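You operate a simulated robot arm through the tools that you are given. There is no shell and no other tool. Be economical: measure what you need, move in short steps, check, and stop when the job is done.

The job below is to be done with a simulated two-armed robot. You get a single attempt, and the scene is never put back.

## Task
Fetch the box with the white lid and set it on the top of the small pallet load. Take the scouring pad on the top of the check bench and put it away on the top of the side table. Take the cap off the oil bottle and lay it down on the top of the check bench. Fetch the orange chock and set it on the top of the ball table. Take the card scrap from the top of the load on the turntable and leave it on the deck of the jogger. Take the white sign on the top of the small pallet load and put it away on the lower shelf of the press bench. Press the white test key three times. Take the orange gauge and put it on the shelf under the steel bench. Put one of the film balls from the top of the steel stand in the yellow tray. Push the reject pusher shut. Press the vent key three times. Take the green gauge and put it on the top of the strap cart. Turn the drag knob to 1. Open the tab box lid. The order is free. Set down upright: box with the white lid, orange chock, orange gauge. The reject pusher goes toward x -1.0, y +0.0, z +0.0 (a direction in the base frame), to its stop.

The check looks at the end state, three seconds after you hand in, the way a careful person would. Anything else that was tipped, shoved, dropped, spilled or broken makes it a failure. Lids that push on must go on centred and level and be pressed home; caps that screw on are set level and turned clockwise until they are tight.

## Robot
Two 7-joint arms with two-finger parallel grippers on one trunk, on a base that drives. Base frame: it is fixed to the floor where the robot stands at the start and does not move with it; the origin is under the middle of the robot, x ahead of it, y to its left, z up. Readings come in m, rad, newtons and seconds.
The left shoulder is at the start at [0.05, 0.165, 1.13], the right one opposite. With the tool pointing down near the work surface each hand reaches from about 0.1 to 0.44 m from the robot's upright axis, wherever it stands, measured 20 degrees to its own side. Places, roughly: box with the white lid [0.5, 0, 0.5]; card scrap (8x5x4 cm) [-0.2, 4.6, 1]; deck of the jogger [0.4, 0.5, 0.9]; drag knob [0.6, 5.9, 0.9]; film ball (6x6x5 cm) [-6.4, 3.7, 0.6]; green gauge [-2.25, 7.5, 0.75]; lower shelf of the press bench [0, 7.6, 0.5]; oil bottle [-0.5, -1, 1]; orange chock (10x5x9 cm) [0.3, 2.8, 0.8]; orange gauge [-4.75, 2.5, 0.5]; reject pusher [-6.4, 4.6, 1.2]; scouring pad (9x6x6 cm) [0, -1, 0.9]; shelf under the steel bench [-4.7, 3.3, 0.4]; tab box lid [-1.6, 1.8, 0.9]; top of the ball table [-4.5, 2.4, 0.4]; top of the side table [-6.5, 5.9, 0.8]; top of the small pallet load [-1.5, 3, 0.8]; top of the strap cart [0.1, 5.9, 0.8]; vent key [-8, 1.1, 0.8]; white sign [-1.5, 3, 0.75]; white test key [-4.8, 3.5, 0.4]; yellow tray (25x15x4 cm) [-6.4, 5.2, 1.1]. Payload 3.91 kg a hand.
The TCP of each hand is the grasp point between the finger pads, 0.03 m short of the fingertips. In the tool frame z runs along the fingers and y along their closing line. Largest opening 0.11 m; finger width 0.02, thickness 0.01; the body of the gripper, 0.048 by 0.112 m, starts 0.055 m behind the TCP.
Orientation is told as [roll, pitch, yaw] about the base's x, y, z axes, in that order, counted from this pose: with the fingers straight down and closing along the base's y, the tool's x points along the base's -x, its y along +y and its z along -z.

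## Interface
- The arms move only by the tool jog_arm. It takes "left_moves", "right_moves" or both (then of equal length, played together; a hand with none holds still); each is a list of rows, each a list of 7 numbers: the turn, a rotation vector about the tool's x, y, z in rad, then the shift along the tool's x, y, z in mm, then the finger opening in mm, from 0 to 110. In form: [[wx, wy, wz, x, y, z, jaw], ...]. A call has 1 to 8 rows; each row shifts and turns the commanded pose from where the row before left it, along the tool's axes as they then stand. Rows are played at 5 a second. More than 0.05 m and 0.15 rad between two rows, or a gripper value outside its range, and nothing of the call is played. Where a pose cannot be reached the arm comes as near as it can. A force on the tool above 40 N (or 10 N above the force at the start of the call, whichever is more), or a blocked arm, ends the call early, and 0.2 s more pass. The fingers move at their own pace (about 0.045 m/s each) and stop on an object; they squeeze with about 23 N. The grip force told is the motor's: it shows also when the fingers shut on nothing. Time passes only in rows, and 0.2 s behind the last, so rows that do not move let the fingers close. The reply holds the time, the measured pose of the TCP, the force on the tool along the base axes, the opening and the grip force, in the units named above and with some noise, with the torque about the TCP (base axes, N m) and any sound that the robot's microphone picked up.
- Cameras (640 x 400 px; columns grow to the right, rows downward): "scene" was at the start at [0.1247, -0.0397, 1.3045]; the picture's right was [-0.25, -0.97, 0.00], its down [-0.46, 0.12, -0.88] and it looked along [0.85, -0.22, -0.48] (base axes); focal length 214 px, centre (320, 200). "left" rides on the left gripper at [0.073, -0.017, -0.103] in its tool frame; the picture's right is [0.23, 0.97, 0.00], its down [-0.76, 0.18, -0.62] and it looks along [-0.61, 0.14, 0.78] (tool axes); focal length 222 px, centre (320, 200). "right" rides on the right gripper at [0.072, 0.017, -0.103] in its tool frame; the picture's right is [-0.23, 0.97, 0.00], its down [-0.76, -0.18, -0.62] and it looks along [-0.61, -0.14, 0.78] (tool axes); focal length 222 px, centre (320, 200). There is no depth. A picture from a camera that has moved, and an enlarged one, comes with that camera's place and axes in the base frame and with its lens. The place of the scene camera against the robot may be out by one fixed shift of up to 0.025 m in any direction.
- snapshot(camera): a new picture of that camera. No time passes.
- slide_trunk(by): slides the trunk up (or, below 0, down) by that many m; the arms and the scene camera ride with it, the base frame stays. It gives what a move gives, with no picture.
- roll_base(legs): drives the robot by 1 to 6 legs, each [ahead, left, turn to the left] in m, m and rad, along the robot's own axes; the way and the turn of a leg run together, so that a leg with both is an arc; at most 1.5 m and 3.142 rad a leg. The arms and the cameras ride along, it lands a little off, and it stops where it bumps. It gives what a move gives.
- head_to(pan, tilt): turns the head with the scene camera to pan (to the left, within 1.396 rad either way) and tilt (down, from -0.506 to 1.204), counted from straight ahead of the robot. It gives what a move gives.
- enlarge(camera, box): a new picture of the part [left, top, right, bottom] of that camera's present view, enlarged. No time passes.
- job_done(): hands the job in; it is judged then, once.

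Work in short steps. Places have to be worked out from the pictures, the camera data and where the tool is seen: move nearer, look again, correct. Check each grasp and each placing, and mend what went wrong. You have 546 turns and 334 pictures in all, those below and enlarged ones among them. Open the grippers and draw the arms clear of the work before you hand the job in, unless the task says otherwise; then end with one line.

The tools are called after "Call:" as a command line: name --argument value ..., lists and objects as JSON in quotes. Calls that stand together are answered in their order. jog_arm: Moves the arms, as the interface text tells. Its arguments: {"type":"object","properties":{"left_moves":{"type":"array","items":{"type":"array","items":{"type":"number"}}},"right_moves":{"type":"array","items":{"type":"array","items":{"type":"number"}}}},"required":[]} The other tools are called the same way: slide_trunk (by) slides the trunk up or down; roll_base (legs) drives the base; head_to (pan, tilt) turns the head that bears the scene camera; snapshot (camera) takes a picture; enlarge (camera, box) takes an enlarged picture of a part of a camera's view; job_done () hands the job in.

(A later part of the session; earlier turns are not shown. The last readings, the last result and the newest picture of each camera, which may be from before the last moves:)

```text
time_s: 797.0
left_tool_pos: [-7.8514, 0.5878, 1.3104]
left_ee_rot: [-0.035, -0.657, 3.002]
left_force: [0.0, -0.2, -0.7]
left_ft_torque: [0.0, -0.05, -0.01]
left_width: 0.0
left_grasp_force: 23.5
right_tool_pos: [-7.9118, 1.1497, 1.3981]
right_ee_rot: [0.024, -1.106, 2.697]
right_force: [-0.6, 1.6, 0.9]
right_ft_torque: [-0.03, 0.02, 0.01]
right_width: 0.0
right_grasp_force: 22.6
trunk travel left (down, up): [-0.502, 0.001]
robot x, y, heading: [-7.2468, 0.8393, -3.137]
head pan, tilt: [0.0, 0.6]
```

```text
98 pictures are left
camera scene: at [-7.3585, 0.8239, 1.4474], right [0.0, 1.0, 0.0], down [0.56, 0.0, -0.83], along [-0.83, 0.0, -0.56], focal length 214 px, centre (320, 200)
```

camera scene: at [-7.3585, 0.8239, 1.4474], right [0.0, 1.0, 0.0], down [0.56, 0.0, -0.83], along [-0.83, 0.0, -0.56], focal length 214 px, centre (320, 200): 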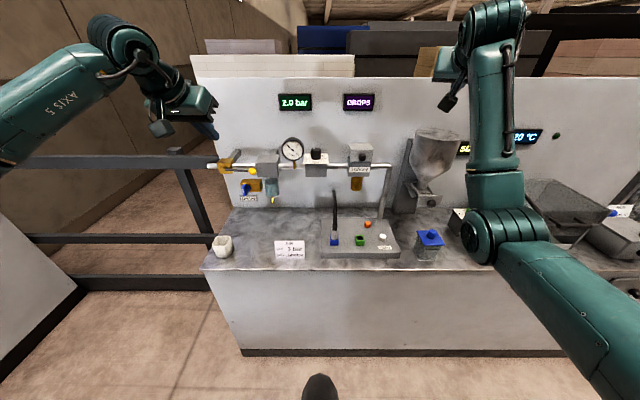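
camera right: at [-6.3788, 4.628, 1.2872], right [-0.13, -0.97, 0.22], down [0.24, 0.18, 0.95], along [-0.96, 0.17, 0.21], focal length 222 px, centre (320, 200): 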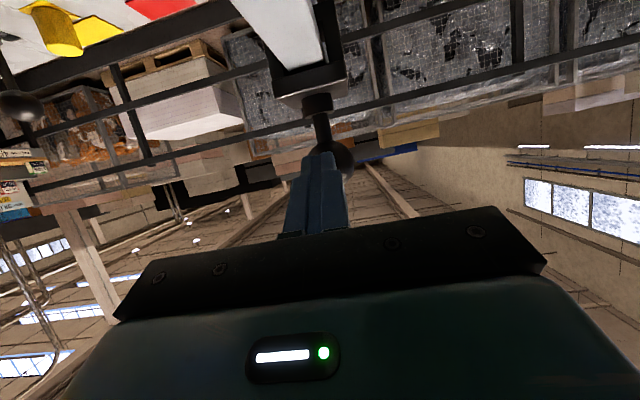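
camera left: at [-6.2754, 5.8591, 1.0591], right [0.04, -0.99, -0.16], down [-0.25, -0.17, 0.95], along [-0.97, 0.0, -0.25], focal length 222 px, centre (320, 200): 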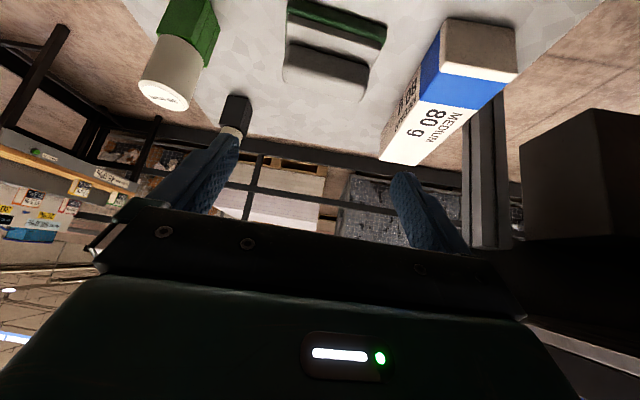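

Call:
enlarge --camera "scene" --box '[200, 140, 460, 280]'

```text
2.46 times, centred on (330, 210) of scene
camera zoom: at [-7.3585, 0.8239, 1.4474], right [0.0, 1.0, 0.0], down [0.56, 0.0, -0.83], along [-0.83, 0.0, -0.56], focal length 528 px, centre (295, 175)
```

zoom: 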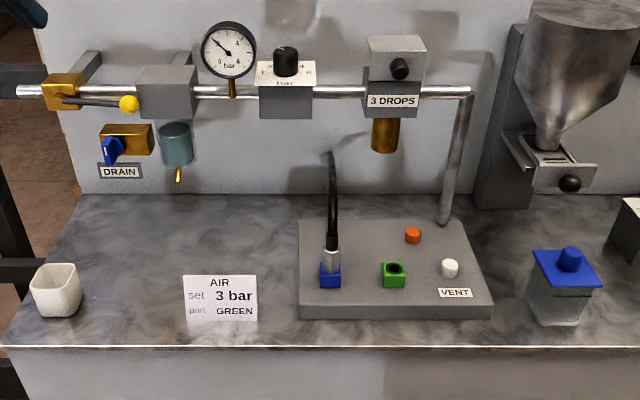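

The VENT key is the white button on the grey plate at ≈(−7.98,1.08). Steepen and square the right hand, move closer, lower the trunk, and look.

Call:
jog_arm --right_moves '[[-0.131, 0, -0.066, 0, 0, 0, 0], [-0.131, 0, -0.066, 0, 0, 0, 0], [-0.131, 0, -0.066, 0, 0, 0, 0], [0, 0.15, 0, 0, 0, 0, 0], [0, 0.15, 0, 0, 0, 0, 0], [0, 0.15, 0, 0, 0, 0, 0], [0, 0.15, 0, 0, 0, 0, 0]]'

Call:
roll_base --legs '[[0.17, 0, 0]]'

Call:
slide_trunk --by -0.25

Call:
snapshot --camera "right"

```text
time_s: 798.6
left_tool_pos: [-7.8507, 0.5869, 1.3113]
left_ee_rot: [-0.035, -0.656, 3.004]
left_force: [0.2, 0.7, 0.0]
left_ft_torque: [0.0, 0.0, -0.05]
left_width: 0.0
left_grasp_force: 23.3
right_tool_pos: [-7.9115, 1.1485, 1.3989]
right_ee_rot: [0.009, -0.51, -3.128]
right_force: [-0.1, 0.1, -0.9]
right_ft_torque: [-0.01, -0.04, -0.01]
right_width: 0.0001
right_grasp_force: 23.1
trunk travel left (down, up): [-0.502, 0.001]
robot x, y, heading: [-7.2519, 0.8442, -3.137]
head pan, tilt: [0.0, 0.6]
```

```text
time_s: 800.0
left_tool_pos: [-8.0216, 0.5869, 1.3104]
left_ee_rot: [-0.034, -0.656, 3.004]
left_force: [-0.3, 0.0, -0.1]
left_ft_torque: [0.02, -0.02, -0.01]
left_width: 0.0
left_grasp_force: 22.9
right_tool_pos: [-8.0821, 1.1476, 1.3975]
right_ee_rot: [0.01, -0.51, -3.128]
right_force: [-0.3, 0.5, -0.6]
right_ft_torque: [-0.01, 0.02, 0.02]
right_width: 0.0
right_grasp_force: 23.3
trunk travel left (down, up): [-0.502, 0.001]
robot x, y, heading: [-7.4135, 0.8395, -3.137]
head pan, tilt: [0.0, 0.6]
```

```text
time_s: 802.6
left_tool_pos: [-8.0162, 0.5836, 1.0622]
left_ee_rot: [-0.038, -0.663, 3.006]
left_force: [0.7, 0.1, 0.3]
left_ft_torque: [0.0, 0.01, 0.0]
left_width: 0.0001
left_grasp_force: 23.2
right_tool_pos: [-8.0763, 1.1425, 1.1622]
right_ee_rot: [0.001, -0.535, -3.122]
right_force: [3.4, -7.8, 38.3]
right_ft_torque: [2.64, -0.08, -0.25]
right_width: 0.0
right_grasp_force: 23.2
trunk travel left (down, up): [-0.252, 0.251]
robot x, y, heading: [-7.4171, 0.841, -3.134]
head pan, tilt: [0.0, 0.6]
```

```text
96 pictures are left
camera right: at [-7.9623, 1.1294, 1.2128], right [-0.17, -0.98, 0.12], down [-0.34, 0.17, 0.92], along [-0.92, 0.12, -0.36], focal length 222 px, centre (320, 200)
```

right: 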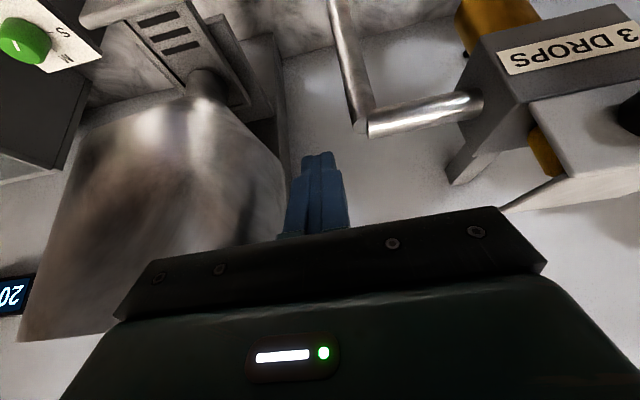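

The hand is pressing on the hopper rim; raise at once and shift left away from it.

Call:
slide_trunk --by 0.12

Call:
jog_arm --right_moves '[[0, 0, 0, 30, 20, -10, 0], [0, 0, 0, 30, 20, -10, 0], [0, 0, 0, 30, 15, -10, 0]]'

Call:
snapshot --camera "scene"

```text
time_s: 804.1
left_tool_pos: [-8.0204, 0.5868, 1.181]
left_ee_rot: [-0.037, -0.656, 3.004]
left_force: [0.2, 0.4, -0.4]
left_ft_torque: [0.03, 0.02, 0.0]
left_width: 0.0
left_grasp_force: 23.4
right_tool_pos: [-8.0817, 1.1475, 1.2684]
right_ee_rot: [0.01, -0.51, -3.129]
right_force: [0.5, 0.1, -0.5]
right_ft_torque: [-0.01, 0.03, 0.01]
right_width: 0.0001
right_grasp_force: 22.9
trunk travel left (down, up): [-0.372, 0.131]
robot x, y, heading: [-7.4183, 0.8415, -3.139]
head pan, tilt: [0.0, 0.6]
```

```text
time_s: 804.9
left_tool_pos: [-8.0201, 0.5864, 1.1809]
left_ee_rot: [-0.034, -0.659, 3.003]
left_force: [0.0, 1.1, -0.4]
left_ft_torque: [-0.04, -0.01, -0.01]
left_width: 0.0001
left_grasp_force: 23.0
right_tool_pos: [-7.9886, 1.0937, 1.25]
right_ee_rot: [0.008, -0.51, -3.131]
right_force: [-0.4, -0.3, -0.2]
right_ft_torque: [0.01, 0.0, -0.02]
right_width: 0.0
right_grasp_force: 23.0
trunk travel left (down, up): [-0.372, 0.131]
robot x, y, heading: [-7.4174, 0.8393, -3.141]
head pan, tilt: [0.0, 0.6]
```

```text
95 pictures are left
camera scene: at [-7.5272, 0.8232, 1.3174], right [0.0, 1.0, 0.0], down [0.56, 0.0, -0.83], along [-0.83, 0.0, -0.56], focal length 214 px, centre (320, 200)
```

scene: 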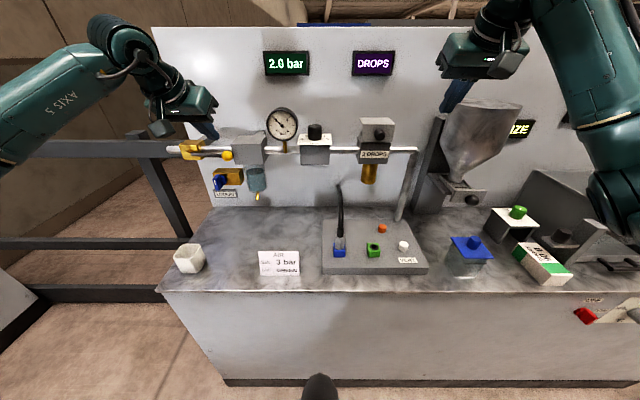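

Station unchanged. Key at ≈(−8.01,1.087,0.82). Pull the left hand back, then lower the right straight down over the key.

Call:
jog_arm --left_moves '[[0, 0, 0, 20, 0, -40, 0], [0, 0, 0, 20, 0, -40, 0], [0, 0, 0, 20, 0, -40, 0], [0, 0, 0, 20, 0, -40, 0]]' --right_moves '[[0, 0, 0, 20, 2, 35, 0], [0, 0, 0, 20, 2, 35, 0], [0, 0, 0, 20, 2, 35, 0], [0, 0, 0, 0, 0, 0, 0]]'

Call:
slide_trunk --by -0.2

Call:
snapshot --camera "right"

```text
time_s: 805.9
left_tool_pos: [-7.8594, 0.5585, 1.2579]
left_ee_rot: [-0.034, -0.656, 3.002]
left_force: [-0.4, 0.4, 0.2]
left_ft_torque: [0.01, 0.0, 0.01]
left_width: 0.0
left_grasp_force: 23.1
right_tool_pos: [-7.985, 1.0877, 1.1301]
right_ee_rot: [0.011, -0.513, -3.129]
right_force: [0.5, 0.3, -0.6]
right_ft_torque: [-0.04, 0.02, 0.0]
right_width: 0.0001
right_grasp_force: 23.1
trunk travel left (down, up): [-0.372, 0.131]
robot x, y, heading: [-7.416, 0.8411, -3.14]
head pan, tilt: [0.0, 0.6]
```

```text
time_s: 808.1
left_tool_pos: [-7.8608, 0.5571, 1.0569]
left_ee_rot: [-0.033, -0.659, 3.003]
left_force: [-0.4, -0.2, 0.1]
left_ft_torque: [-0.01, -0.01, 0.03]
left_width: 0.0
left_grasp_force: 22.7
right_tool_pos: [-7.9856, 1.0874, 0.9303]
right_ee_rot: [0.011, -0.511, -3.13]
right_force: [-0.5, -0.9, 0.7]
right_ft_torque: [-0.01, 0.01, 0.01]
right_width: 0.0
right_grasp_force: 23.2
trunk travel left (down, up): [-0.172, 0.331]
robot x, y, heading: [-7.4168, 0.8412, -3.137]
head pan, tilt: [0.0, 0.6]
```

```text
94 pictures are left
camera right: at [-7.8719, 1.0737, 0.9841], right [-0.18, -0.98, 0.12], down [-0.36, 0.18, 0.91], along [-0.91, 0.12, -0.39], focal length 222 px, centre (320, 200)
```

right: 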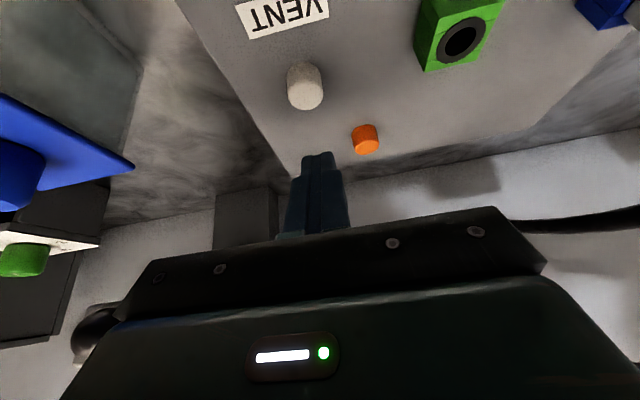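

Key is ~1.6 cm nearer than the tip. Adjust and press down until it clicks.

Call:
jog_arm --right_moves '[[0, 0, 0, 14, -1, -8, 0], [0, 0, 0, 10, 0, 17.5, 0], [0, 0, 0, 7.5, 0, 13, 0], [0, 0, 0, 2.5, 0, 4.4, 0], [0, 0, 0, 2.5, 0, 4.4, 0], [0, 0, 0, 2.5, 0, 4.4, 0]]'

Call:
snapshot --camera "right"

```text
time_s: 809.5
left_tool_pos: [-7.8613, 0.5572, 1.0579]
left_ee_rot: [-0.035, -0.658, 3.004]
left_force: [-0.3, -0.6, -0.1]
left_ft_torque: [0.0, 0.02, 0.01]
left_width: 0.0
left_grasp_force: 22.9
right_tool_pos: [-7.9687, 1.0896, 0.8799]
right_ee_rot: [0.011, -0.514, -3.13]
right_force: [1.2, -0.2, 1.4]
right_ft_torque: [0.02, 0.04, -0.03]
right_width: 0.0
right_grasp_force: 23.1
trunk travel left (down, up): [-0.172, 0.331]
robot x, y, heading: [-7.4173, 0.8427, -3.139]
head pan, tilt: [0.0, 0.6]
heard: click
```

```text
93 pictures are left
camera right: at [-7.8552, 1.0757, 0.934], right [-0.18, -0.98, 0.12], down [-0.36, 0.18, 0.92], along [-0.91, 0.12, -0.39], focal length 222 px, centre (320, 200)
```

right: 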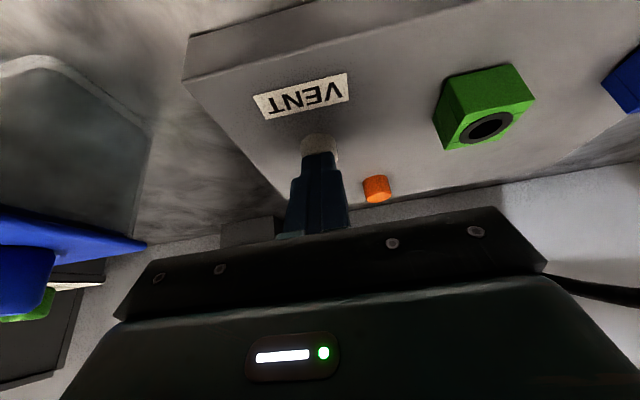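

Click 1. Release and press twice more.

Call:
jog_arm --right_moves '[[0, 0, 0, -4.9, 0, -8.7, 0], [0, 0, 0, -4.9, 0, -8.7, 0], [0, 0, 0, 0, 0, 0, 0], [0, 0, 0, 4.9, 0, 8.7, 0], [0, 0, 0, 4.9, 0, 8.7, 0], [0, 0, 0, 0, 0, 0, 0]]'

Call:
jog_arm --right_moves '[[0, 0, 0, -4.9, 0, -8.7, 0], [0, 0, 0, -4.9, 0, -8.7, 0], [0, 0, 0, 0, 0, 0, 0], [0, 0, 0, 4.9, 0, 8.7, 0], [0, 0, 0, 4.9, 0, 8.7, 0], [0, 0, 0, 0, 0, 0, 0]]'

```text
time_s: 810.9
left_tool_pos: [-7.8618, 0.5572, 1.0579]
left_ee_rot: [-0.036, -0.658, 3.003]
left_force: [-0.2, -0.2, 0.6]
left_ft_torque: [0.0, 0.02, -0.01]
left_width: 0.0
left_grasp_force: 23.2
right_tool_pos: [-7.9696, 1.0876, 0.8802]
right_ee_rot: [0.009, -0.514, -3.129]
right_force: [-1.4, -0.6, 2.6]
right_ft_torque: [-0.03, 0.04, -0.02]
right_width: 0.0
right_grasp_force: 23.3
trunk travel left (down, up): [-0.172, 0.331]
robot x, y, heading: [-7.4162, 0.8405, -3.139]
head pan, tilt: [0.0, 0.6]
heard: click
```

```text
time_s: 812.3
left_tool_pos: [-7.8619, 0.5576, 1.0582]
left_ee_rot: [-0.035, -0.657, 3.005]
left_force: [0.7, 0.5, 0.0]
left_ft_torque: [0.0, 0.03, 0.01]
left_width: 0.0001
left_grasp_force: 22.7
right_tool_pos: [-7.9678, 1.0883, 0.8793]
right_ee_rot: [0.01, -0.511, -3.13]
right_force: [0.2, 0.1, 2.2]
right_ft_torque: [0.02, 0.0, 0.01]
right_width: 0.0002
right_grasp_force: 23.2
trunk travel left (down, up): [-0.172, 0.331]
robot x, y, heading: [-7.416, 0.8382, -3.138]
head pan, tilt: [0.0, 0.6]
heard: click
```

Three clicks. Withdraw, raise, leave the aisle and turn east to look for the way to the tab box.

Call:
jog_arm --right_moves '[[0, 0, 0, -20, 0, -35, 0], [0, 0, 0, -20, 0, -35, 0], [0, 0, 0, 25, 15, -35, 0], [0, 0, 0, 25, 15, -35, 0]]'

Call:
slide_trunk --by 0.3

Call:
roll_base --legs '[[0, 1.1, 0], [-1.2, 0, 0], [0, 0, 3.13], [1.0, 0, 0]]'

Call:
head_to --pan 0.2 --tilt 0.3

Call:
snapshot --camera "scene"

```text
time_s: 813.3
left_tool_pos: [-7.8623, 0.5575, 1.0579]
left_ee_rot: [-0.035, -0.658, 3.003]
left_force: [0.2, 0.5, -0.4]
left_ft_torque: [-0.05, 0.04, -0.01]
left_width: 0.0
left_grasp_force: 23.1
right_tool_pos: [-7.8914, 1.0602, 0.9967]
right_ee_rot: [0.01, -0.514, -3.129]
right_force: [-0.2, -0.8, -0.1]
right_ft_torque: [-0.01, 0.01, 0.02]
right_width: 0.0
right_grasp_force: 23.3
trunk travel left (down, up): [-0.172, 0.331]
robot x, y, heading: [-7.4175, 0.8405, -3.136]
head pan, tilt: [0.0, 0.6]
```

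```text
time_s: 816.3
left_tool_pos: [-7.8609, 0.558, 1.3579]
left_ee_rot: [-0.035, -0.658, 3.004]
left_force: [-0.3, 0.4, -0.1]
left_ft_torque: [-0.02, 0.01, -0.02]
left_width: 0.0001
left_grasp_force: 23.4
right_tool_pos: [-7.892, 1.06, 1.2956]
right_ee_rot: [0.009, -0.511, -3.13]
right_force: [-0.4, 0.9, -1.2]
right_ft_torque: [-0.02, 0.02, -0.01]
right_width: 0.0
right_grasp_force: 22.6
trunk travel left (down, up): [-0.472, 0.031]
robot x, y, heading: [-7.4169, 0.8382, -3.136]
head pan, tilt: [0.0, 0.6]
```

```text
time_s: 839.5
left_tool_pos: [-4.793, 0.0209, 1.3571]
left_ee_rot: [-0.035, -0.659, -0.148]
left_force: [0.6, 0.5, 0.1]
left_ft_torque: [0.0, -0.01, 0.04]
left_width: 0.0
left_grasp_force: 22.9
right_tool_pos: [-4.7686, -0.4818, 1.2965]
right_ee_rot: [0.012, -0.51, 0.003]
right_force: [0.5, 0.3, -0.1]
right_ft_torque: [-0.01, 0.02, 0.02]
right_width: 0.0002
right_grasp_force: 23.0
trunk travel left (down, up): [-0.472, 0.031]
robot x, y, heading: [-5.2405, -0.2586, -0.01]
head pan, tilt: [0.0, 0.6]
```

```text
time_s: 840.3
left_tool_pos: [-4.7935, 0.0208, 1.3586]
left_ee_rot: [-0.035, -0.659, -0.15]
left_force: [-0.6, 0.2, -0.3]
left_ft_torque: [0.03, 0.06, 0.0]
left_width: 0.0
left_grasp_force: 23.1
right_tool_pos: [-4.7694, -0.4828, 1.2957]
right_ee_rot: [0.01, -0.511, 0.003]
right_force: [-0.2, -0.3, 0.0]
right_ft_torque: [0.02, 0.01, 0.0]
right_width: 0.0
right_grasp_force: 23.1
trunk travel left (down, up): [-0.472, 0.031]
robot x, y, heading: [-5.2408, -0.2576, -0.012]
head pan, tilt: [0.201, 0.3]
```

```text
92 pictures are left
camera scene: at [-5.1134, -0.2567, 1.4448], right [0.19, -0.98, 0.0], down [-0.29, -0.06, -0.96], along [0.94, 0.18, -0.3], focal length 214 px, centre (320, 200)
```

scene: 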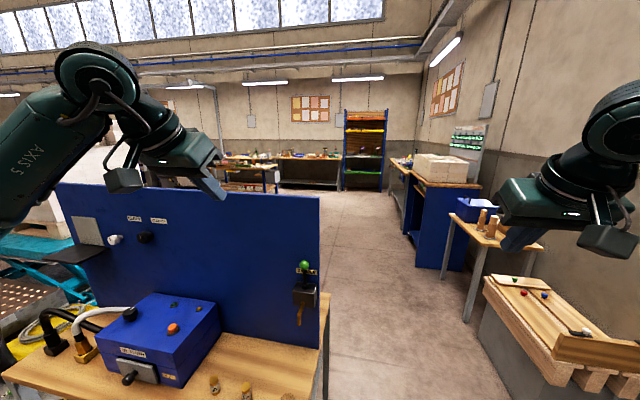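

A passage runs east at y≈−0.55. Go through it carefully.

Call:
roll_base --legs '[[0, -0.3, 0.012], [1.2, 0, 0], [1.0, 0, 0]]'

Call:
head_to --pan 0.5 --tilt 0.45

Call:
snapshot --camera "scene"

```text
time_s: 844.6
left_tool_pos: [-4.4567, -0.273, 1.361]
left_ee_rot: [-0.034, -0.659, -0.116]
left_force: [0.5, -0.4, 0.2]
left_ft_torque: [0.01, 0.05, -0.01]
left_width: 0.0
left_grasp_force: 23.2
right_tool_pos: [-4.4242, -0.7832, 1.2979]
right_ee_rot: [0.013, -0.512, 0.012]
right_force: [0.2, -0.3, -0.6]
right_ft_torque: [-0.02, -0.01, -0.05]
right_width: 0.0
right_grasp_force: 23.5
trunk travel left (down, up): [-0.472, 0.031]
robot x, y, heading: [-4.8961, -0.559, 0.004]
head pan, tilt: [0.201, 0.3]
stopped in leg 2: the robot was blocked; the commanded pose is now the measured one
```

```text
time_s: 845.4
left_tool_pos: [-4.4568, -0.2741, 1.3579]
left_ee_rot: [-0.036, -0.658, -0.119]
left_force: [0.0, 0.3, -0.2]
left_ft_torque: [0.0, 0.01, 0.02]
left_width: 0.0
left_grasp_force: 23.3
right_tool_pos: [-4.4245, -0.7831, 1.2972]
right_ee_rot: [0.013, -0.514, 0.012]
right_force: [0.3, 0.7, 0.4]
right_ft_torque: [0.02, -0.01, -0.03]
right_width: 0.0
right_grasp_force: 22.9
trunk travel left (down, up): [-0.472, 0.031]
robot x, y, heading: [-4.8956, -0.5632, 0.003]
head pan, tilt: [0.499, 0.45]
```

```text
91 pictures are left
camera scene: at [-4.784, -0.5369, 1.4318], right [0.48, -0.88, 0.0], down [-0.38, -0.21, -0.9], along [0.79, 0.43, -0.43], focal length 214 px, centre (320, 200)
```

scene: 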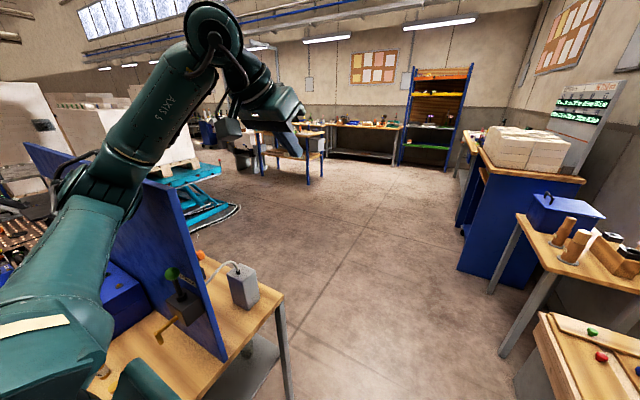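

The left elbow meets the blue board. Back up, tuck the left hand inward, and pass 8 cm further right.

Call:
roll_base --legs '[[-0.3, -0.08, 0]]'

Call:
jog_arm --left_moves '[[0, 0, 0, -15, -40, -15, 0], [0, 0, 0, -15, -40, -15, 0], [0, 0, 0, -15, -40, -15, 0], [0, 0, 0, -10, -45, 0, 0], [0, 0, 0, -10, -45, 0, 0], [0, 0, 0, -10, -45, 0, 0]]'

Call:
roll_base --legs '[[1.2, 0, 0]]'

Call:
snapshot --camera "scene"

```text
time_s: 847.5
left_tool_pos: [-4.7448, -0.3513, 1.3553]
left_ee_rot: [-0.037, -0.652, -0.11]
left_force: [0.8, -0.7, 0.5]
left_ft_torque: [-0.01, 0.02, -0.03]
left_width: 0.0
left_grasp_force: 22.9
right_tool_pos: [-4.712, -0.8611, 1.2946]
right_ee_rot: [0.009, -0.51, 0.018]
right_force: [-0.3, -0.3, -0.1]
right_ft_torque: [-0.04, 0.01, 0.02]
right_width: 0.0
right_grasp_force: 22.4
trunk travel left (down, up): [-0.472, 0.031]
robot x, y, heading: [-5.1866, -0.6409, 0.007]
head pan, tilt: [0.499, 0.45]
```

```text
time_s: 848.9
left_tool_pos: [-4.748, -0.6065, 1.4449]
left_ee_rot: [-0.037, -0.651, -0.114]
left_force: [-0.1, -0.6, -0.1]
left_ft_torque: [0.01, -0.01, 0.03]
left_width: 0.0
left_grasp_force: 23.3
right_tool_pos: [-4.7126, -0.8614, 1.2957]
right_ee_rot: [0.011, -0.509, 0.015]
right_force: [0.3, -1.4, 0.0]
right_ft_torque: [0.0, -0.01, 0.05]
right_width: 0.0001
right_grasp_force: 23.2
trunk travel left (down, up): [-0.472, 0.031]
robot x, y, heading: [-5.1856, -0.6409, 0.012]
head pan, tilt: [0.499, 0.45]
```

```text
time_s: 855.0
left_tool_pos: [-3.5411, -0.5747, 1.4441]
left_ee_rot: [-0.038, -0.653, -0.096]
left_force: [-0.2, 0.1, 0.0]
left_ft_torque: [-0.01, 0.02, 0.0]
left_width: 0.0001
left_grasp_force: 23.1
right_tool_pos: [-3.5021, -0.8311, 1.2955]
right_ee_rot: [0.009, -0.509, 0.035]
right_force: [0.3, 0.2, 0.3]
right_ft_torque: [-0.01, -0.02, 0.01]
right_width: 0.0
right_grasp_force: 22.9
trunk travel left (down, up): [-0.472, 0.031]
robot x, y, heading: [-3.9803, -0.6201, 0.025]
head pan, tilt: [0.499, 0.45]
```

```text
90 pictures are left
camera scene: at [-3.8665, -0.5924, 1.4309], right [0.5, -0.87, 0.0], down [-0.38, -0.22, -0.9], along [0.78, 0.45, -0.44], focal length 214 px, centre (320, 200)
```

scene: 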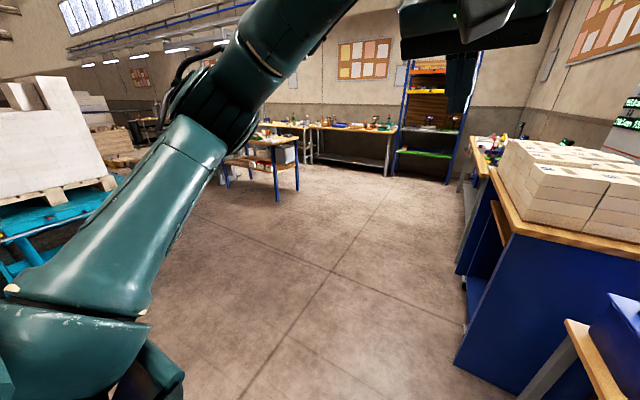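

Through. Drive diagonally toward the tab bench's southwest side and look.

Call:
roll_base --legs '[[0.95, 0.6, 0], [0.35, 0.3, 0]]'

Call:
head_to --pan 0.7 --tilt 0.5

Call:
jog_arm --left_moves '[[0, 0, 0, 0, 45, 0, 0], [0, 0, 0, 0, 45, 0, 0], [0, 0, 0, 0, 45, 0, 0], [0, 0, 0, 0, 45, 0, 0], [0, 0, 0, 0, 45, 0, 0]]'

Call:
snapshot --camera "scene"

```text
time_s: 863.1
left_tool_pos: [-2.2315, 0.3201, 1.4446]
left_ee_rot: [-0.039, -0.652, -0.12]
left_force: [0.2, -0.3, -0.4]
left_ft_torque: [0.0, 0.03, 0.01]
left_width: 0.0
left_grasp_force: 22.8
right_tool_pos: [-2.1979, 0.0638, 1.2947]
right_ee_rot: [0.009, -0.508, 0.01]
right_force: [-0.4, 0.5, 0.0]
right_ft_torque: [0.02, -0.01, -0.01]
right_width: 0.0
right_grasp_force: 23.6
trunk travel left (down, up): [-0.472, 0.031]
robot x, y, heading: [-2.6724, 0.2824, 0.0]
head pan, tilt: [0.499, 0.45]
```

```text
time_s: 863.9
left_tool_pos: [-2.2332, 0.3204, 1.444]
left_ee_rot: [-0.039, -0.65, -0.121]
left_force: [0.1, -0.4, 0.2]
left_ft_torque: [-0.01, -0.01, 0.0]
left_width: 0.0
left_grasp_force: 22.8
right_tool_pos: [-2.1996, 0.0643, 1.2946]
right_ee_rot: [0.008, -0.508, 0.01]
right_force: [-0.6, 0.3, 0.6]
right_ft_torque: [0.03, 0.02, 0.0]
right_width: 0.0002
right_grasp_force: 22.5
trunk travel left (down, up): [-0.472, 0.031]
robot x, y, heading: [-2.6722, 0.2854, 0.005]
head pan, tilt: [0.7, 0.499]
```

```text
time_s: 865.1
left_tool_pos: [-2.2018, 0.5451, 1.4354]
left_ee_rot: [-0.038, -0.65, -0.122]
left_force: [0.9, 0.0, 0.0]
left_ft_torque: [-0.01, 0.01, -0.03]
left_width: 0.0
left_grasp_force: 23.2
right_tool_pos: [-2.1978, 0.0649, 1.2948]
right_ee_rot: [0.009, -0.51, 0.011]
right_force: [1.1, 0.4, -0.5]
right_ft_torque: [-0.01, -0.02, 0.0]
right_width: 0.0001
right_grasp_force: 22.6
trunk travel left (down, up): [-0.472, 0.031]
robot x, y, heading: [-2.6746, 0.2836, 0.001]
head pan, tilt: [0.7, 0.499]
```

```text
89 pictures are left
camera scene: at [-2.5668, 0.3273, 1.4264], right [0.65, -0.76, 0.0], down [-0.37, -0.31, -0.88], along [0.67, 0.57, -0.48], focal length 214 px, centre (320, 200)
```

scene: 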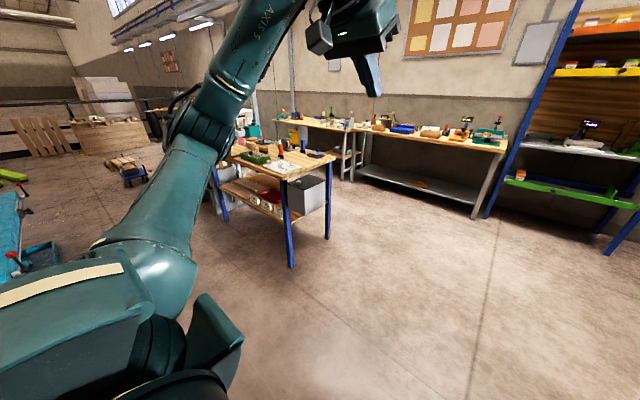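

West side of the bench is open. Go stand west of the tab box facing +x.

Call:
roll_base --legs '[[0.05, 1.45, 0], [0.2, 0.15, 0]]'

Call:
head_to --pan 0 --tilt 0.6

Call:
snapshot --camera "scene"

```text
time_s: 873.6
left_tool_pos: [-1.9611, 2.1301, 1.4365]
left_ee_rot: [-0.037, -0.652, -0.116]
left_force: [0.0, 1.4, -0.2]
left_ft_torque: [0.0, 0.0, -0.03]
left_width: 0.0002
left_grasp_force: 23.2
right_tool_pos: [-1.9565, 1.6482, 1.293]
right_ee_rot: [0.007, -0.507, 0.016]
right_force: [-0.1, 0.0, 0.2]
right_ft_torque: [-0.01, -0.01, -0.02]
right_width: 0.0002
right_grasp_force: 22.7
trunk travel left (down, up): [-0.472, 0.031]
robot x, y, heading: [-2.4301, 1.8647, 0.007]
head pan, tilt: [0.7, 0.499]
```

```text
time_s: 874.7
left_tool_pos: [-1.9618, 2.1287, 1.4361]
left_ee_rot: [-0.037, -0.652, -0.115]
left_force: [0.0, -0.5, -0.6]
left_ft_torque: [-0.02, 0.0, 0.03]
left_width: 0.0
left_grasp_force: 22.9
right_tool_pos: [-1.9562, 1.6482, 1.2957]
right_ee_rot: [0.007, -0.511, 0.016]
right_force: [-1.0, 0.7, 0.0]
right_ft_torque: [0.02, -0.01, -0.02]
right_width: 0.0003
right_grasp_force: 23.4
trunk travel left (down, up): [-0.472, 0.031]
robot x, y, heading: [-2.4369, 1.8694, 0.007]
head pan, tilt: [0.0, 0.6]
```

```text
88 pictures are left
camera scene: at [-2.3074, 1.8498, 1.4174], right [0.01, -1.0, 0.0], down [-0.56, 0.0, -0.83], along [0.83, 0.01, -0.56], focal length 214 px, centre (320, 200)
```

scene: 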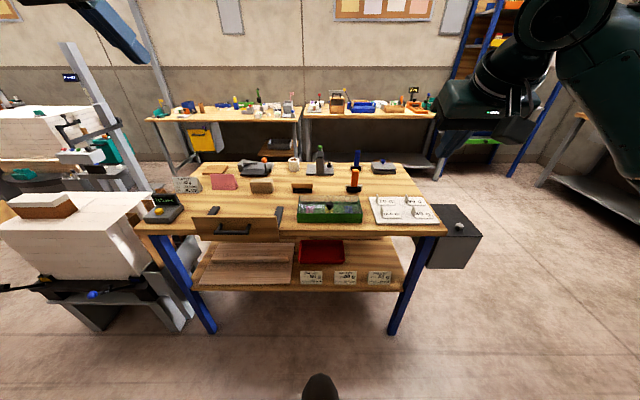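

Call:
enlarge --camera "scene" --box '[280, 180, 380, 240]'

```text
6.40 times, centred on (330, 210) of scene
camera zoom: at [-2.3074, 1.8498, 1.4174], right [0.01, -1.0, 0.0], down [-0.56, 0.0, -0.83], along [0.83, 0.01, -0.56], focal length 1373 px, centre (256, 136)
```

zoom: 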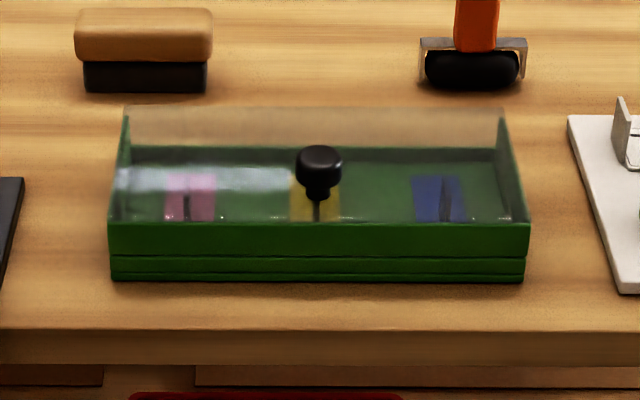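

Knob at ≈(−1.673,1.822), near the lid's front edge; hinge is the far edge (x≈−1.575). I'll grip the knob with a nearly horizontal right hand and swing it up about the hinge. Position first.

Call:
roll_base --legs '[[0.2, 0.18, 0]]'

Call:
slide_trunk --by -0.2

Call:
jog_arm --right_moves '[[0, -0.15, 0, 0, 0, 0, 60], [0, -0.15, 0, 0, 0, 0, 60], [0, -0.15, 0, 0, 0, 0, 60], [0, -0.15, 0, 0, 0, 0, 60], [0, -0.14, 0, 0, 0, 0, 60], [0, 0, 0, 38, 0, -20, 60], [0, 0, 0, 38, 0, -20, 60]]'

Call:
snapshot --camera "right"

```text
time_s: 876.6
left_tool_pos: [-1.7638, 2.3138, 1.4376]
left_ee_rot: [-0.038, -0.649, -0.113]
left_force: [-0.1, 0.1, -0.6]
left_ft_torque: [0.0, 0.0, -0.01]
left_width: 0.0
left_grasp_force: 23.2
right_tool_pos: [-1.7585, 1.8336, 1.2949]
right_ee_rot: [0.01, -0.508, 0.018]
right_force: [0.0, 0.1, 0.0]
right_ft_torque: [-0.02, 0.03, -0.01]
right_width: 0.0
right_grasp_force: 22.6
trunk travel left (down, up): [-0.472, 0.031]
robot x, y, heading: [-2.235, 2.05, 0.008]
head pan, tilt: [0.0, 0.6]
```

```text
time_s: 878.8
left_tool_pos: [-1.7655, 2.3139, 1.2369]
left_ee_rot: [-0.041, -0.65, -0.115]
left_force: [-0.1, 0.6, 0.2]
left_ft_torque: [-0.01, 0.01, 0.0]
left_width: 0.0
left_grasp_force: 23.0
right_tool_pos: [-1.7591, 1.8324, 1.0946]
right_ee_rot: [0.008, -0.51, 0.018]
right_force: [-1.1, -0.2, -1.0]
right_ft_torque: [0.01, -0.02, 0.02]
right_width: 0.0
right_grasp_force: 22.5
trunk travel left (down, up): [-0.272, 0.231]
robot x, y, heading: [-2.2371, 2.052, 0.004]
head pan, tilt: [0.0, 0.6]
```

```text
time_s: 880.4
left_tool_pos: [-1.7649, 2.3142, 1.2371]
left_ee_rot: [-0.036, -0.65, -0.113]
left_force: [0.0, 0.5, 0.1]
left_ft_torque: [-0.04, 0.01, -0.01]
left_width: 0.0001
left_grasp_force: 22.7
right_tool_pos: [-1.7826, 1.8332, 1.0451]
right_ee_rot: [0.029, -1.249, -0.005]
right_force: [0.4, -0.6, 0.5]
right_ft_torque: [-0.01, -0.03, 0.01]
right_width: 0.06
right_grasp_force: 0.1
right hand out of reach, approached as far as the arm can: row 6, 7
trunk travel left (down, up): [-0.272, 0.231]
robot x, y, heading: [-2.2341, 2.0513, 0.013]
head pan, tilt: [0.0, 0.6]
```

```text
86 pictures are left
camera right: at [-1.9041, 1.8484, 1.0096], right [0.05, 0.97, 0.22], down [-0.35, -0.19, 0.92], along [0.94, -0.12, 0.33], focal length 222 px, centre (320, 200)
```

right: 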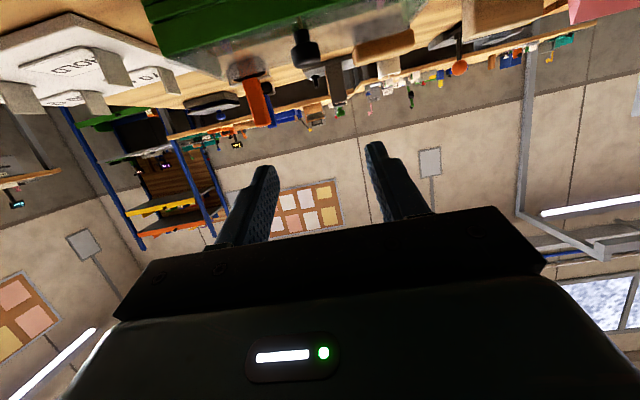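

Call:
jog_arm --right_moves '[[0, 0, 0, 17, 1, 30, 60], [0, 0, 0, 17, 1, 30, 60]]'

Call:
snapshot --camera "right"

```text
time_s: 881.0
left_tool_pos: [-1.765, 2.3138, 1.2356]
left_ee_rot: [-0.038, -0.651, -0.114]
left_force: [-0.2, -0.5, 0.6]
left_ft_torque: [0.02, 0.0, 0.01]
left_width: 0.0
left_grasp_force: 23.1
right_tool_pos: [-1.7356, 1.8364, 0.9958]
right_ee_rot: [0.027, -1.251, -0.004]
right_force: [-0.3, 0.9, 0.9]
right_ft_torque: [0.01, 0.01, -0.01]
right_width: 0.0599
right_grasp_force: 0.1
trunk travel left (down, up): [-0.272, 0.231]
robot x, y, heading: [-2.2355, 2.0483, 0.01]
head pan, tilt: [0.0, 0.6]
```

```text
85 pictures are left
camera right: at [-1.8576, 1.8522, 0.9595], right [0.05, 0.97, 0.22], down [-0.35, -0.19, 0.92], along [0.94, -0.12, 0.33], focal length 222 px, centre (320, 200)
```

right: 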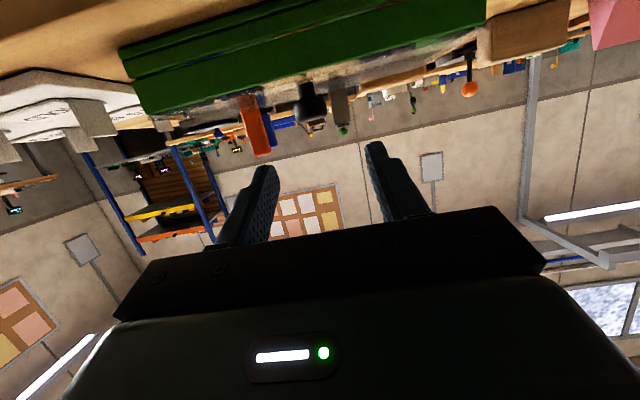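

Knob head at (−1.655,1.838,0.949). Move on to it and close.

Call:
jog_arm --right_moves '[[0, 0, 0, 10, 1, 43, 60], [0, 0, 0, 10, 1, 43, 60]]'

Call:
snapshot --camera "right"

```text
time_s: 881.6
left_tool_pos: [-1.7652, 2.3133, 1.236]
left_ee_rot: [-0.038, -0.651, -0.113]
left_force: [-0.4, -0.1, 0.7]
left_ft_torque: [0.0, 0.0, 0.0]
left_width: 0.0001
left_grasp_force: 22.8
right_tool_pos: [-1.6603, 1.8405, 0.9502]
right_ee_rot: [0.025, -1.248, -0.003]
right_force: [0.3, -0.5, -0.3]
right_ft_torque: [0.03, -0.04, -0.01]
right_width: 0.06
right_grasp_force: 0.0
trunk travel left (down, up): [-0.272, 0.231]
robot x, y, heading: [-2.2377, 2.0526, 0.01]
head pan, tilt: [0.0, 0.6]
```

```text
84 pictures are left
camera right: at [-1.7828, 1.8565, 0.9137], right [0.05, 0.97, 0.22], down [-0.35, -0.19, 0.92], along [0.94, -0.12, 0.33], focal length 222 px, centre (320, 200)
```

right: 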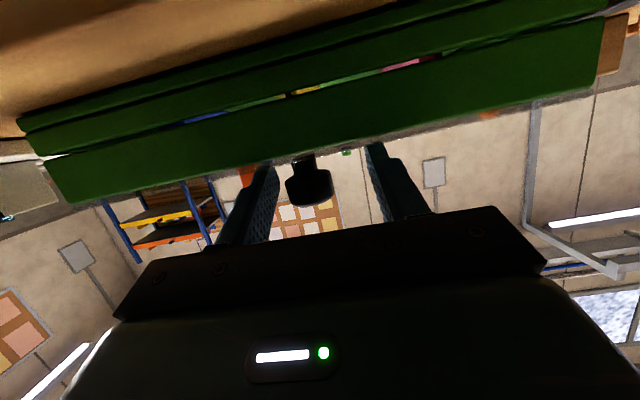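

Call:
jog_arm --right_moves '[[0, 0, 0, 0, 0, 0, 10], [0, 0, 0, 0, 0, 0, 10], [0, 0, 0, 0, 0, 0, 10]]'

Call:
jog_arm --right_moves '[[0, 0.14, 0, -13.5, 0, -0.7, 10], [0, 0.14, 0, -13.5, 0, -0.7, 10], [0, 0.14, 0, -13.5, 0, -0.7, 10]]'

Call:
enlarge --camera "scene" --box '[260, 150, 420, 260]'

```text
time_s: 882.4
left_tool_pos: [-1.7656, 2.3109, 1.2368]
left_ee_rot: [-0.034, -0.65, -0.119]
left_force: [-0.5, 0.5, -0.5]
left_ft_torque: [0.03, 0.03, 0.01]
left_width: 0.0
left_grasp_force: 23.2
right_tool_pos: [-1.6599, 1.8351, 0.9505]
right_ee_rot: [0.02, -1.249, -0.008]
right_force: [0.7, -24.5, -0.1]
right_ft_torque: [-0.36, 0.01, -0.4]
right_width: 0.0276
right_grasp_force: 39.6
trunk travel left (down, up): [-0.272, 0.231]
robot x, y, heading: [-2.2362, 2.0486, 0.008]
head pan, tilt: [0.0, 0.6]
```

```text
time_s: 883.2
left_tool_pos: [-1.7637, 2.3105, 1.2365]
left_ee_rot: [-0.034, -0.649, -0.116]
left_force: [0.1, 0.0, 0.4]
left_ft_torque: [-0.01, 0.0, 0.01]
left_width: 0.0
left_grasp_force: 23.0
right_tool_pos: [-1.6417, 1.8349, 0.9857]
right_ee_rot: [0.007, -0.834, 0.006]
right_force: [24.7, -24.0, -2.0]
right_ft_torque: [-0.34, -1.7, -0.23]
right_width: 0.0277
right_grasp_force: 44.9
trunk travel left (down, up): [-0.272, 0.231]
robot x, y, heading: [-2.2363, 2.0506, 0.009]
head pan, tilt: [0.0, 0.6]
```

```text
3.64 times, centred on (340, 205) of scene
camera zoom: at [-2.1078, 2.0315, 1.217], right [0.01, -1.0, 0.0], down [-0.57, 0.0, -0.82], along [0.82, 0.01, -0.57], focal length 780 px, centre (247, 182)
```

zoom: 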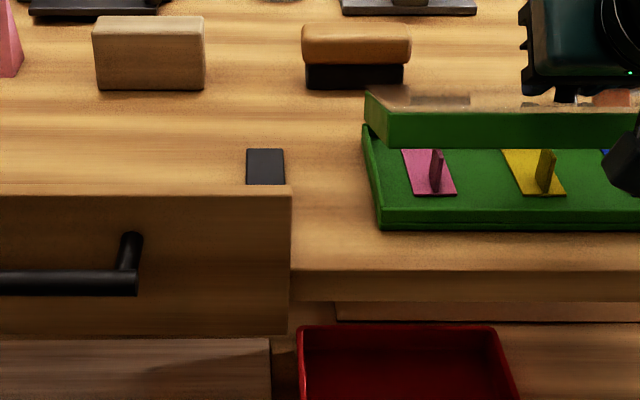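

The lid is lifting. Relieve the side/forward load slightly and continue the arc.

Call:
jog_arm --right_moves '[[0, 0, 0, -3, -4, 3.5, 10], [0, 0.14, 0, -13.5, 0, 0.5, 10], [0, 0.14, 0, -13.5, 0, 0.5, 10], [0, 0.14, 0, -13.5, 0, 0.5, 10]]'

Call:
snapshot --camera "scene"

```text
time_s: 884.2
left_tool_pos: [-1.7659, 2.3127, 1.2361]
left_ee_rot: [-0.036, -0.653, -0.114]
left_force: [0.7, 0.4, 0.2]
left_ft_torque: [0.01, -0.01, -0.03]
left_width: 0.0002
left_grasp_force: 23.0
right_tool_pos: [-1.6047, 1.8346, 1.0134]
right_ee_rot: [0.007, -0.421, 0.013]
right_force: [13.7, -17.1, 18.7]
right_ft_torque: [0.05, -2.33, -0.81]
right_width: 0.0274
right_grasp_force: 45.0
trunk travel left (down, up): [-0.272, 0.231]
robot x, y, heading: [-2.2393, 2.0507, 0.01]
head pan, tilt: [0.0, 0.6]
```

```text
82 pictures are left
camera scene: at [-2.1108, 2.0328, 1.2177], right [0.01, -1.0, 0.0], down [-0.56, 0.0, -0.83], along [0.83, 0.01, -0.56], focal length 214 px, centre (320, 200)
```

scene: 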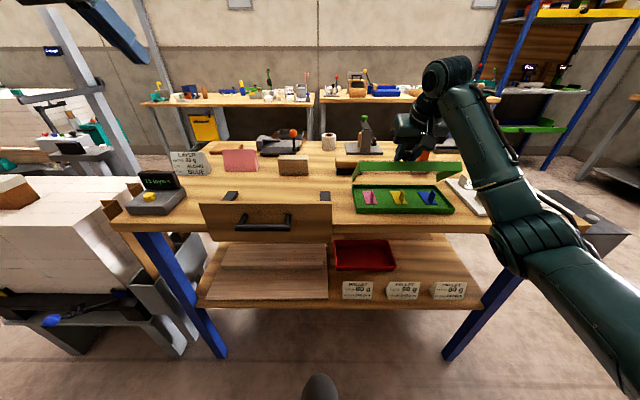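

Lid is near 50°. Continue the arc past vertical, rotating the hand a bit less.

Call:
jog_arm --right_moves '[[0, 0.1, 0, -14.2, -3, 0, 10], [0, 0.1, 0, -14.2, 0, 0, 10], [0, 0.1, 0, -14.2, 0, 1, 10], [0, 0.1, 0, -14, 0, 1, 10]]'

Call:
snapshot --camera "scene"

```text
time_s: 885.2
left_tool_pos: [-1.7671, 2.3166, 1.2349]
left_ee_rot: [-0.041, -0.654, -0.109]
left_force: [0.1, 0.4, 0.0]
left_ft_torque: [0.02, -0.02, -0.01]
left_width: 0.0002
left_grasp_force: 23.1
right_tool_pos: [-1.5958, 1.8358, 1.0121]
right_ee_rot: [0.013, -0.007, 0.032]
right_force: [2.2, 18.5, 8.2]
right_ft_torque: [0.49, -0.52, -0.21]
right_width: 0.0279
right_grasp_force: 26.1
right hand out of reach, approached as far as the arm can: row 3, 4
trunk travel left (down, up): [-0.272, 0.231]
robot x, y, heading: [-2.236, 2.0514, 0.007]
head pan, tilt: [0.0, 0.6]
```

```text
81 pictures are left
camera scene: at [-2.1109, 2.0369, 1.2173], right [0.01, -1.0, 0.0], down [-0.56, -0.01, -0.83], along [0.83, 0.01, -0.56], focal length 214 px, centre (320, 200)
```

scene: 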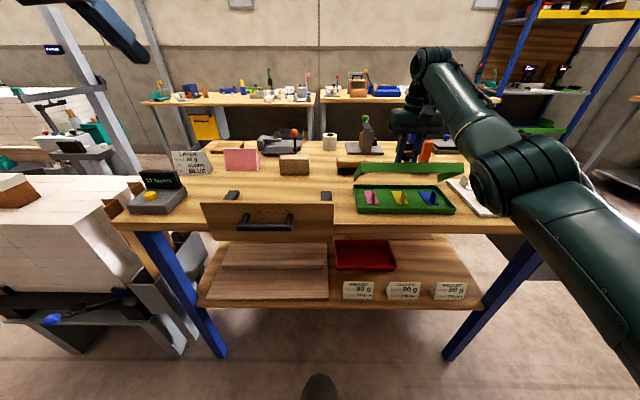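

Hand is vertical at its reach; use the base to carry the knob on over: small forward steps with small lifts.

Call:
jog_arm --right_moves '[[0, 0, 0, 0, 0, -6, 10]]'

Call:
roll_base --legs '[[0.025, 0, 0]]'

Call:
jog_arm --right_moves '[[0, 0, 0, 0, 0, -6, 10]]'

Call:
roll_base --legs '[[0.03, 0, 0]]'

Call:
snapshot --camera "scene"

```text
time_s: 885.6
left_tool_pos: [-1.7645, 2.3174, 1.2352]
left_ee_rot: [-0.043, -0.65, -0.111]
left_force: [0.2, -0.4, -0.3]
left_ft_torque: [0.01, 0.0, -0.01]
left_width: 0.0
left_grasp_force: 23.3
right_tool_pos: [-1.5952, 1.8342, 1.0133]
right_ee_rot: [0.011, 0.005, 0.029]
right_force: [3.1, 28.1, -14.7]
right_ft_torque: [0.23, 0.31, 0.07]
right_width: 0.0277
right_grasp_force: 45.3
trunk travel left (down, up): [-0.272, 0.231]
robot x, y, heading: [-2.2347, 2.0518, 0.01]
head pan, tilt: [0.0, 0.6]
```

```text
time_s: 886.4
left_tool_pos: [-1.7403, 2.3165, 1.2372]
left_ee_rot: [-0.042, -0.654, -0.112]
left_force: [-0.4, -0.1, -0.9]
left_ft_torque: [0.02, -0.04, 0.01]
left_width: 0.0
left_grasp_force: 23.5
right_tool_pos: [-1.5706, 1.8345, 1.0238]
right_ee_rot: [0.009, -0.022, 0.028]
right_force: [8.0, 27.2, 14.3]
right_ft_torque: [0.45, -1.19, -0.31]
right_width: 0.0276
right_grasp_force: 44.6
trunk travel left (down, up): [-0.272, 0.231]
robot x, y, heading: [-2.2083, 2.0487, 0.009]
head pan, tilt: [0.0, 0.6]
```

```text
time_s: 886.8
left_tool_pos: [-1.7382, 2.3146, 1.2363]
left_ee_rot: [-0.037, -0.649, -0.112]
left_force: [0.3, 1.1, -0.2]
left_ft_torque: [0.04, 0.05, 0.01]
left_width: 0.0
left_grasp_force: 23.5
right_tool_pos: [-1.5688, 1.8349, 1.0239]
right_ee_rot: [0.013, -0.014, 0.032]
right_force: [-0.8, 11.1, -16.1]
right_ft_torque: [0.21, 0.35, -0.07]
right_width: 0.0273
right_grasp_force: 45.4
trunk travel left (down, up): [-0.272, 0.231]
robot x, y, heading: [-2.2109, 2.0483, 0.014]
head pan, tilt: [0.0, 0.6]
```

```text
time_s: 887.6
left_tool_pos: [-1.7101, 2.3147, 1.2356]
left_ee_rot: [-0.039, -0.653, -0.112]
left_force: [0.3, -0.8, 0.5]
left_ft_torque: [0.0, -0.01, -0.02]
left_width: 0.0
left_grasp_force: 23.4
right_tool_pos: [-1.5368, 1.835, 1.0292]
right_ee_rot: [0.012, -0.028, 0.029]
right_force: [6.4, 12.8, -7.5]
right_ft_torque: [0.18, -0.93, -0.25]
right_width: 0.0271
right_grasp_force: 45.2
trunk travel left (down, up): [-0.272, 0.231]
robot x, y, heading: [-2.1798, 2.0552, 0.005]
head pan, tilt: [0.0, 0.6]
```

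```text
80 pictures are left
camera scene: at [-2.054, 2.0358, 1.2172], right [0.01, -1.0, 0.0], down [-0.57, -0.01, -0.82], along [0.82, 0.01, -0.57], focal length 214 px, centre (320, 200)
```

scene: 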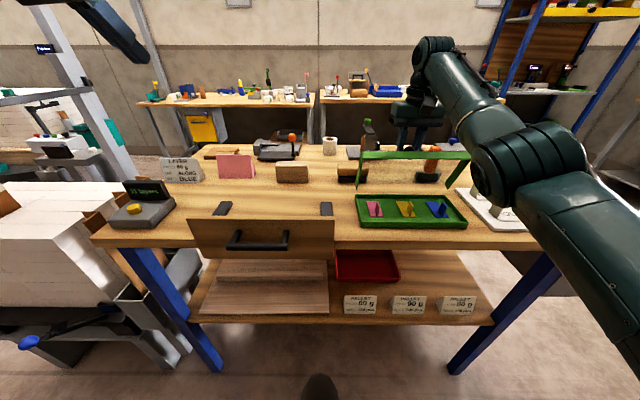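

Lid is about vertical. Continue a bit beyond in small steps to its rest.

Call:
roll_base --legs '[[0.025, 0, 0]]'

Call:
jog_arm --right_moves '[[0, 0, 0, 0, 0, 3, 10]]'

Call:
enlarge --camera "scene" --box '[320, 100, 500, 250]'

```text
time_s: 888.4
left_tool_pos: [-1.684, 2.3154, 1.2352]
left_ee_rot: [-0.04, -0.649, -0.114]
left_force: [-0.4, -0.6, -1.0]
left_ft_torque: [-0.01, 0.02, -0.02]
left_width: 0.0003
left_grasp_force: 22.7
right_tool_pos: [-1.5112, 1.8348, 1.026]
right_ee_rot: [0.015, -0.028, 0.032]
right_force: [-0.1, 5.5, -20.6]
right_ft_torque: [0.09, -0.78, -0.08]
right_width: 0.0271
right_grasp_force: 44.7
trunk travel left (down, up): [-0.272, 0.231]
robot x, y, heading: [-2.1553, 2.0463, 0.008]
head pan, tilt: [0.0, 0.6]
```

```text
time_s: 888.8
left_tool_pos: [-1.6859, 2.3152, 1.2368]
left_ee_rot: [-0.04, -0.652, -0.112]
left_force: [-0.4, 0.2, -0.3]
left_ft_torque: [0.01, -0.01, 0.01]
left_width: 0.0001
left_grasp_force: 23.1
right_tool_pos: [-1.512, 1.835, 1.0269]
right_ee_rot: [0.012, -0.035, 0.03]
right_force: [7.4, -2.2, 7.9]
right_ft_torque: [-0.07, -0.47, -0.01]
right_width: 0.0272
right_grasp_force: 45.2
trunk travel left (down, up): [-0.272, 0.231]
robot x, y, heading: [-2.1549, 2.0496, 0.009]
head pan, tilt: [0.0, 0.6]
```

```text
2.67 times, centred on (410, 175) of scene
camera zoom: at [-2.0304, 2.035, 1.2178], right [0.01, -1.0, 0.0], down [-0.56, -0.01, -0.83], along [0.83, 0.01, -0.56], focal length 572 px, centre (80, 267)
```

zoom: 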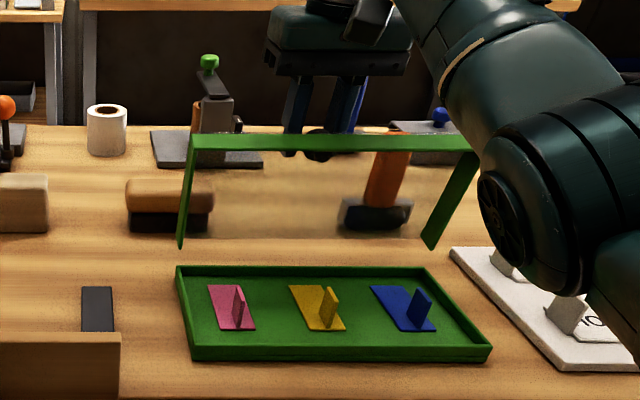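

Call:
roll_base --legs '[[0.02, 0, 0]]'

Call:
jog_arm --right_moves '[[0, 0, 0, 0, 0, 4, 10]]'

```text
time_s: 889.6
left_tool_pos: [-1.665, 2.3143, 1.2361]
left_ee_rot: [-0.039, -0.65, -0.114]
left_force: [0.8, -1.5, -0.8]
left_ft_torque: [0.0, 0.03, -0.01]
left_width: 0.0
left_grasp_force: 23.1
right_tool_pos: [-1.4925, 1.8354, 1.0229]
right_ee_rot: [0.014, -0.028, 0.033]
right_force: [0.4, 0.4, -0.6]
right_ft_torque: [0.02, 0.01, 0.0]
right_width: 0.01
right_grasp_force: 0.1
trunk travel left (down, up): [-0.272, 0.231]
robot x, y, heading: [-2.1337, 2.0528, 0.009]
head pan, tilt: [0.0, 0.6]
```

```text
time_s: 890.0
left_tool_pos: [-1.666, 2.3138, 1.2375]
left_ee_rot: [-0.039, -0.651, -0.113]
left_force: [0.3, 0.0, -0.8]
left_ft_torque: [-0.01, 0.01, 0.02]
left_width: 0.0
left_grasp_force: 22.9
right_tool_pos: [-1.493, 1.8361, 1.0204]
right_ee_rot: [0.014, -0.03, 0.033]
right_force: [-0.4, -0.3, 0.1]
right_ft_torque: [-0.03, 0.03, -0.02]
right_width: 0.01
right_grasp_force: 0.0
trunk travel left (down, up): [-0.272, 0.231]
robot x, y, heading: [-2.1386, 2.0521, 0.008]
head pan, tilt: [0.0, 0.6]
```

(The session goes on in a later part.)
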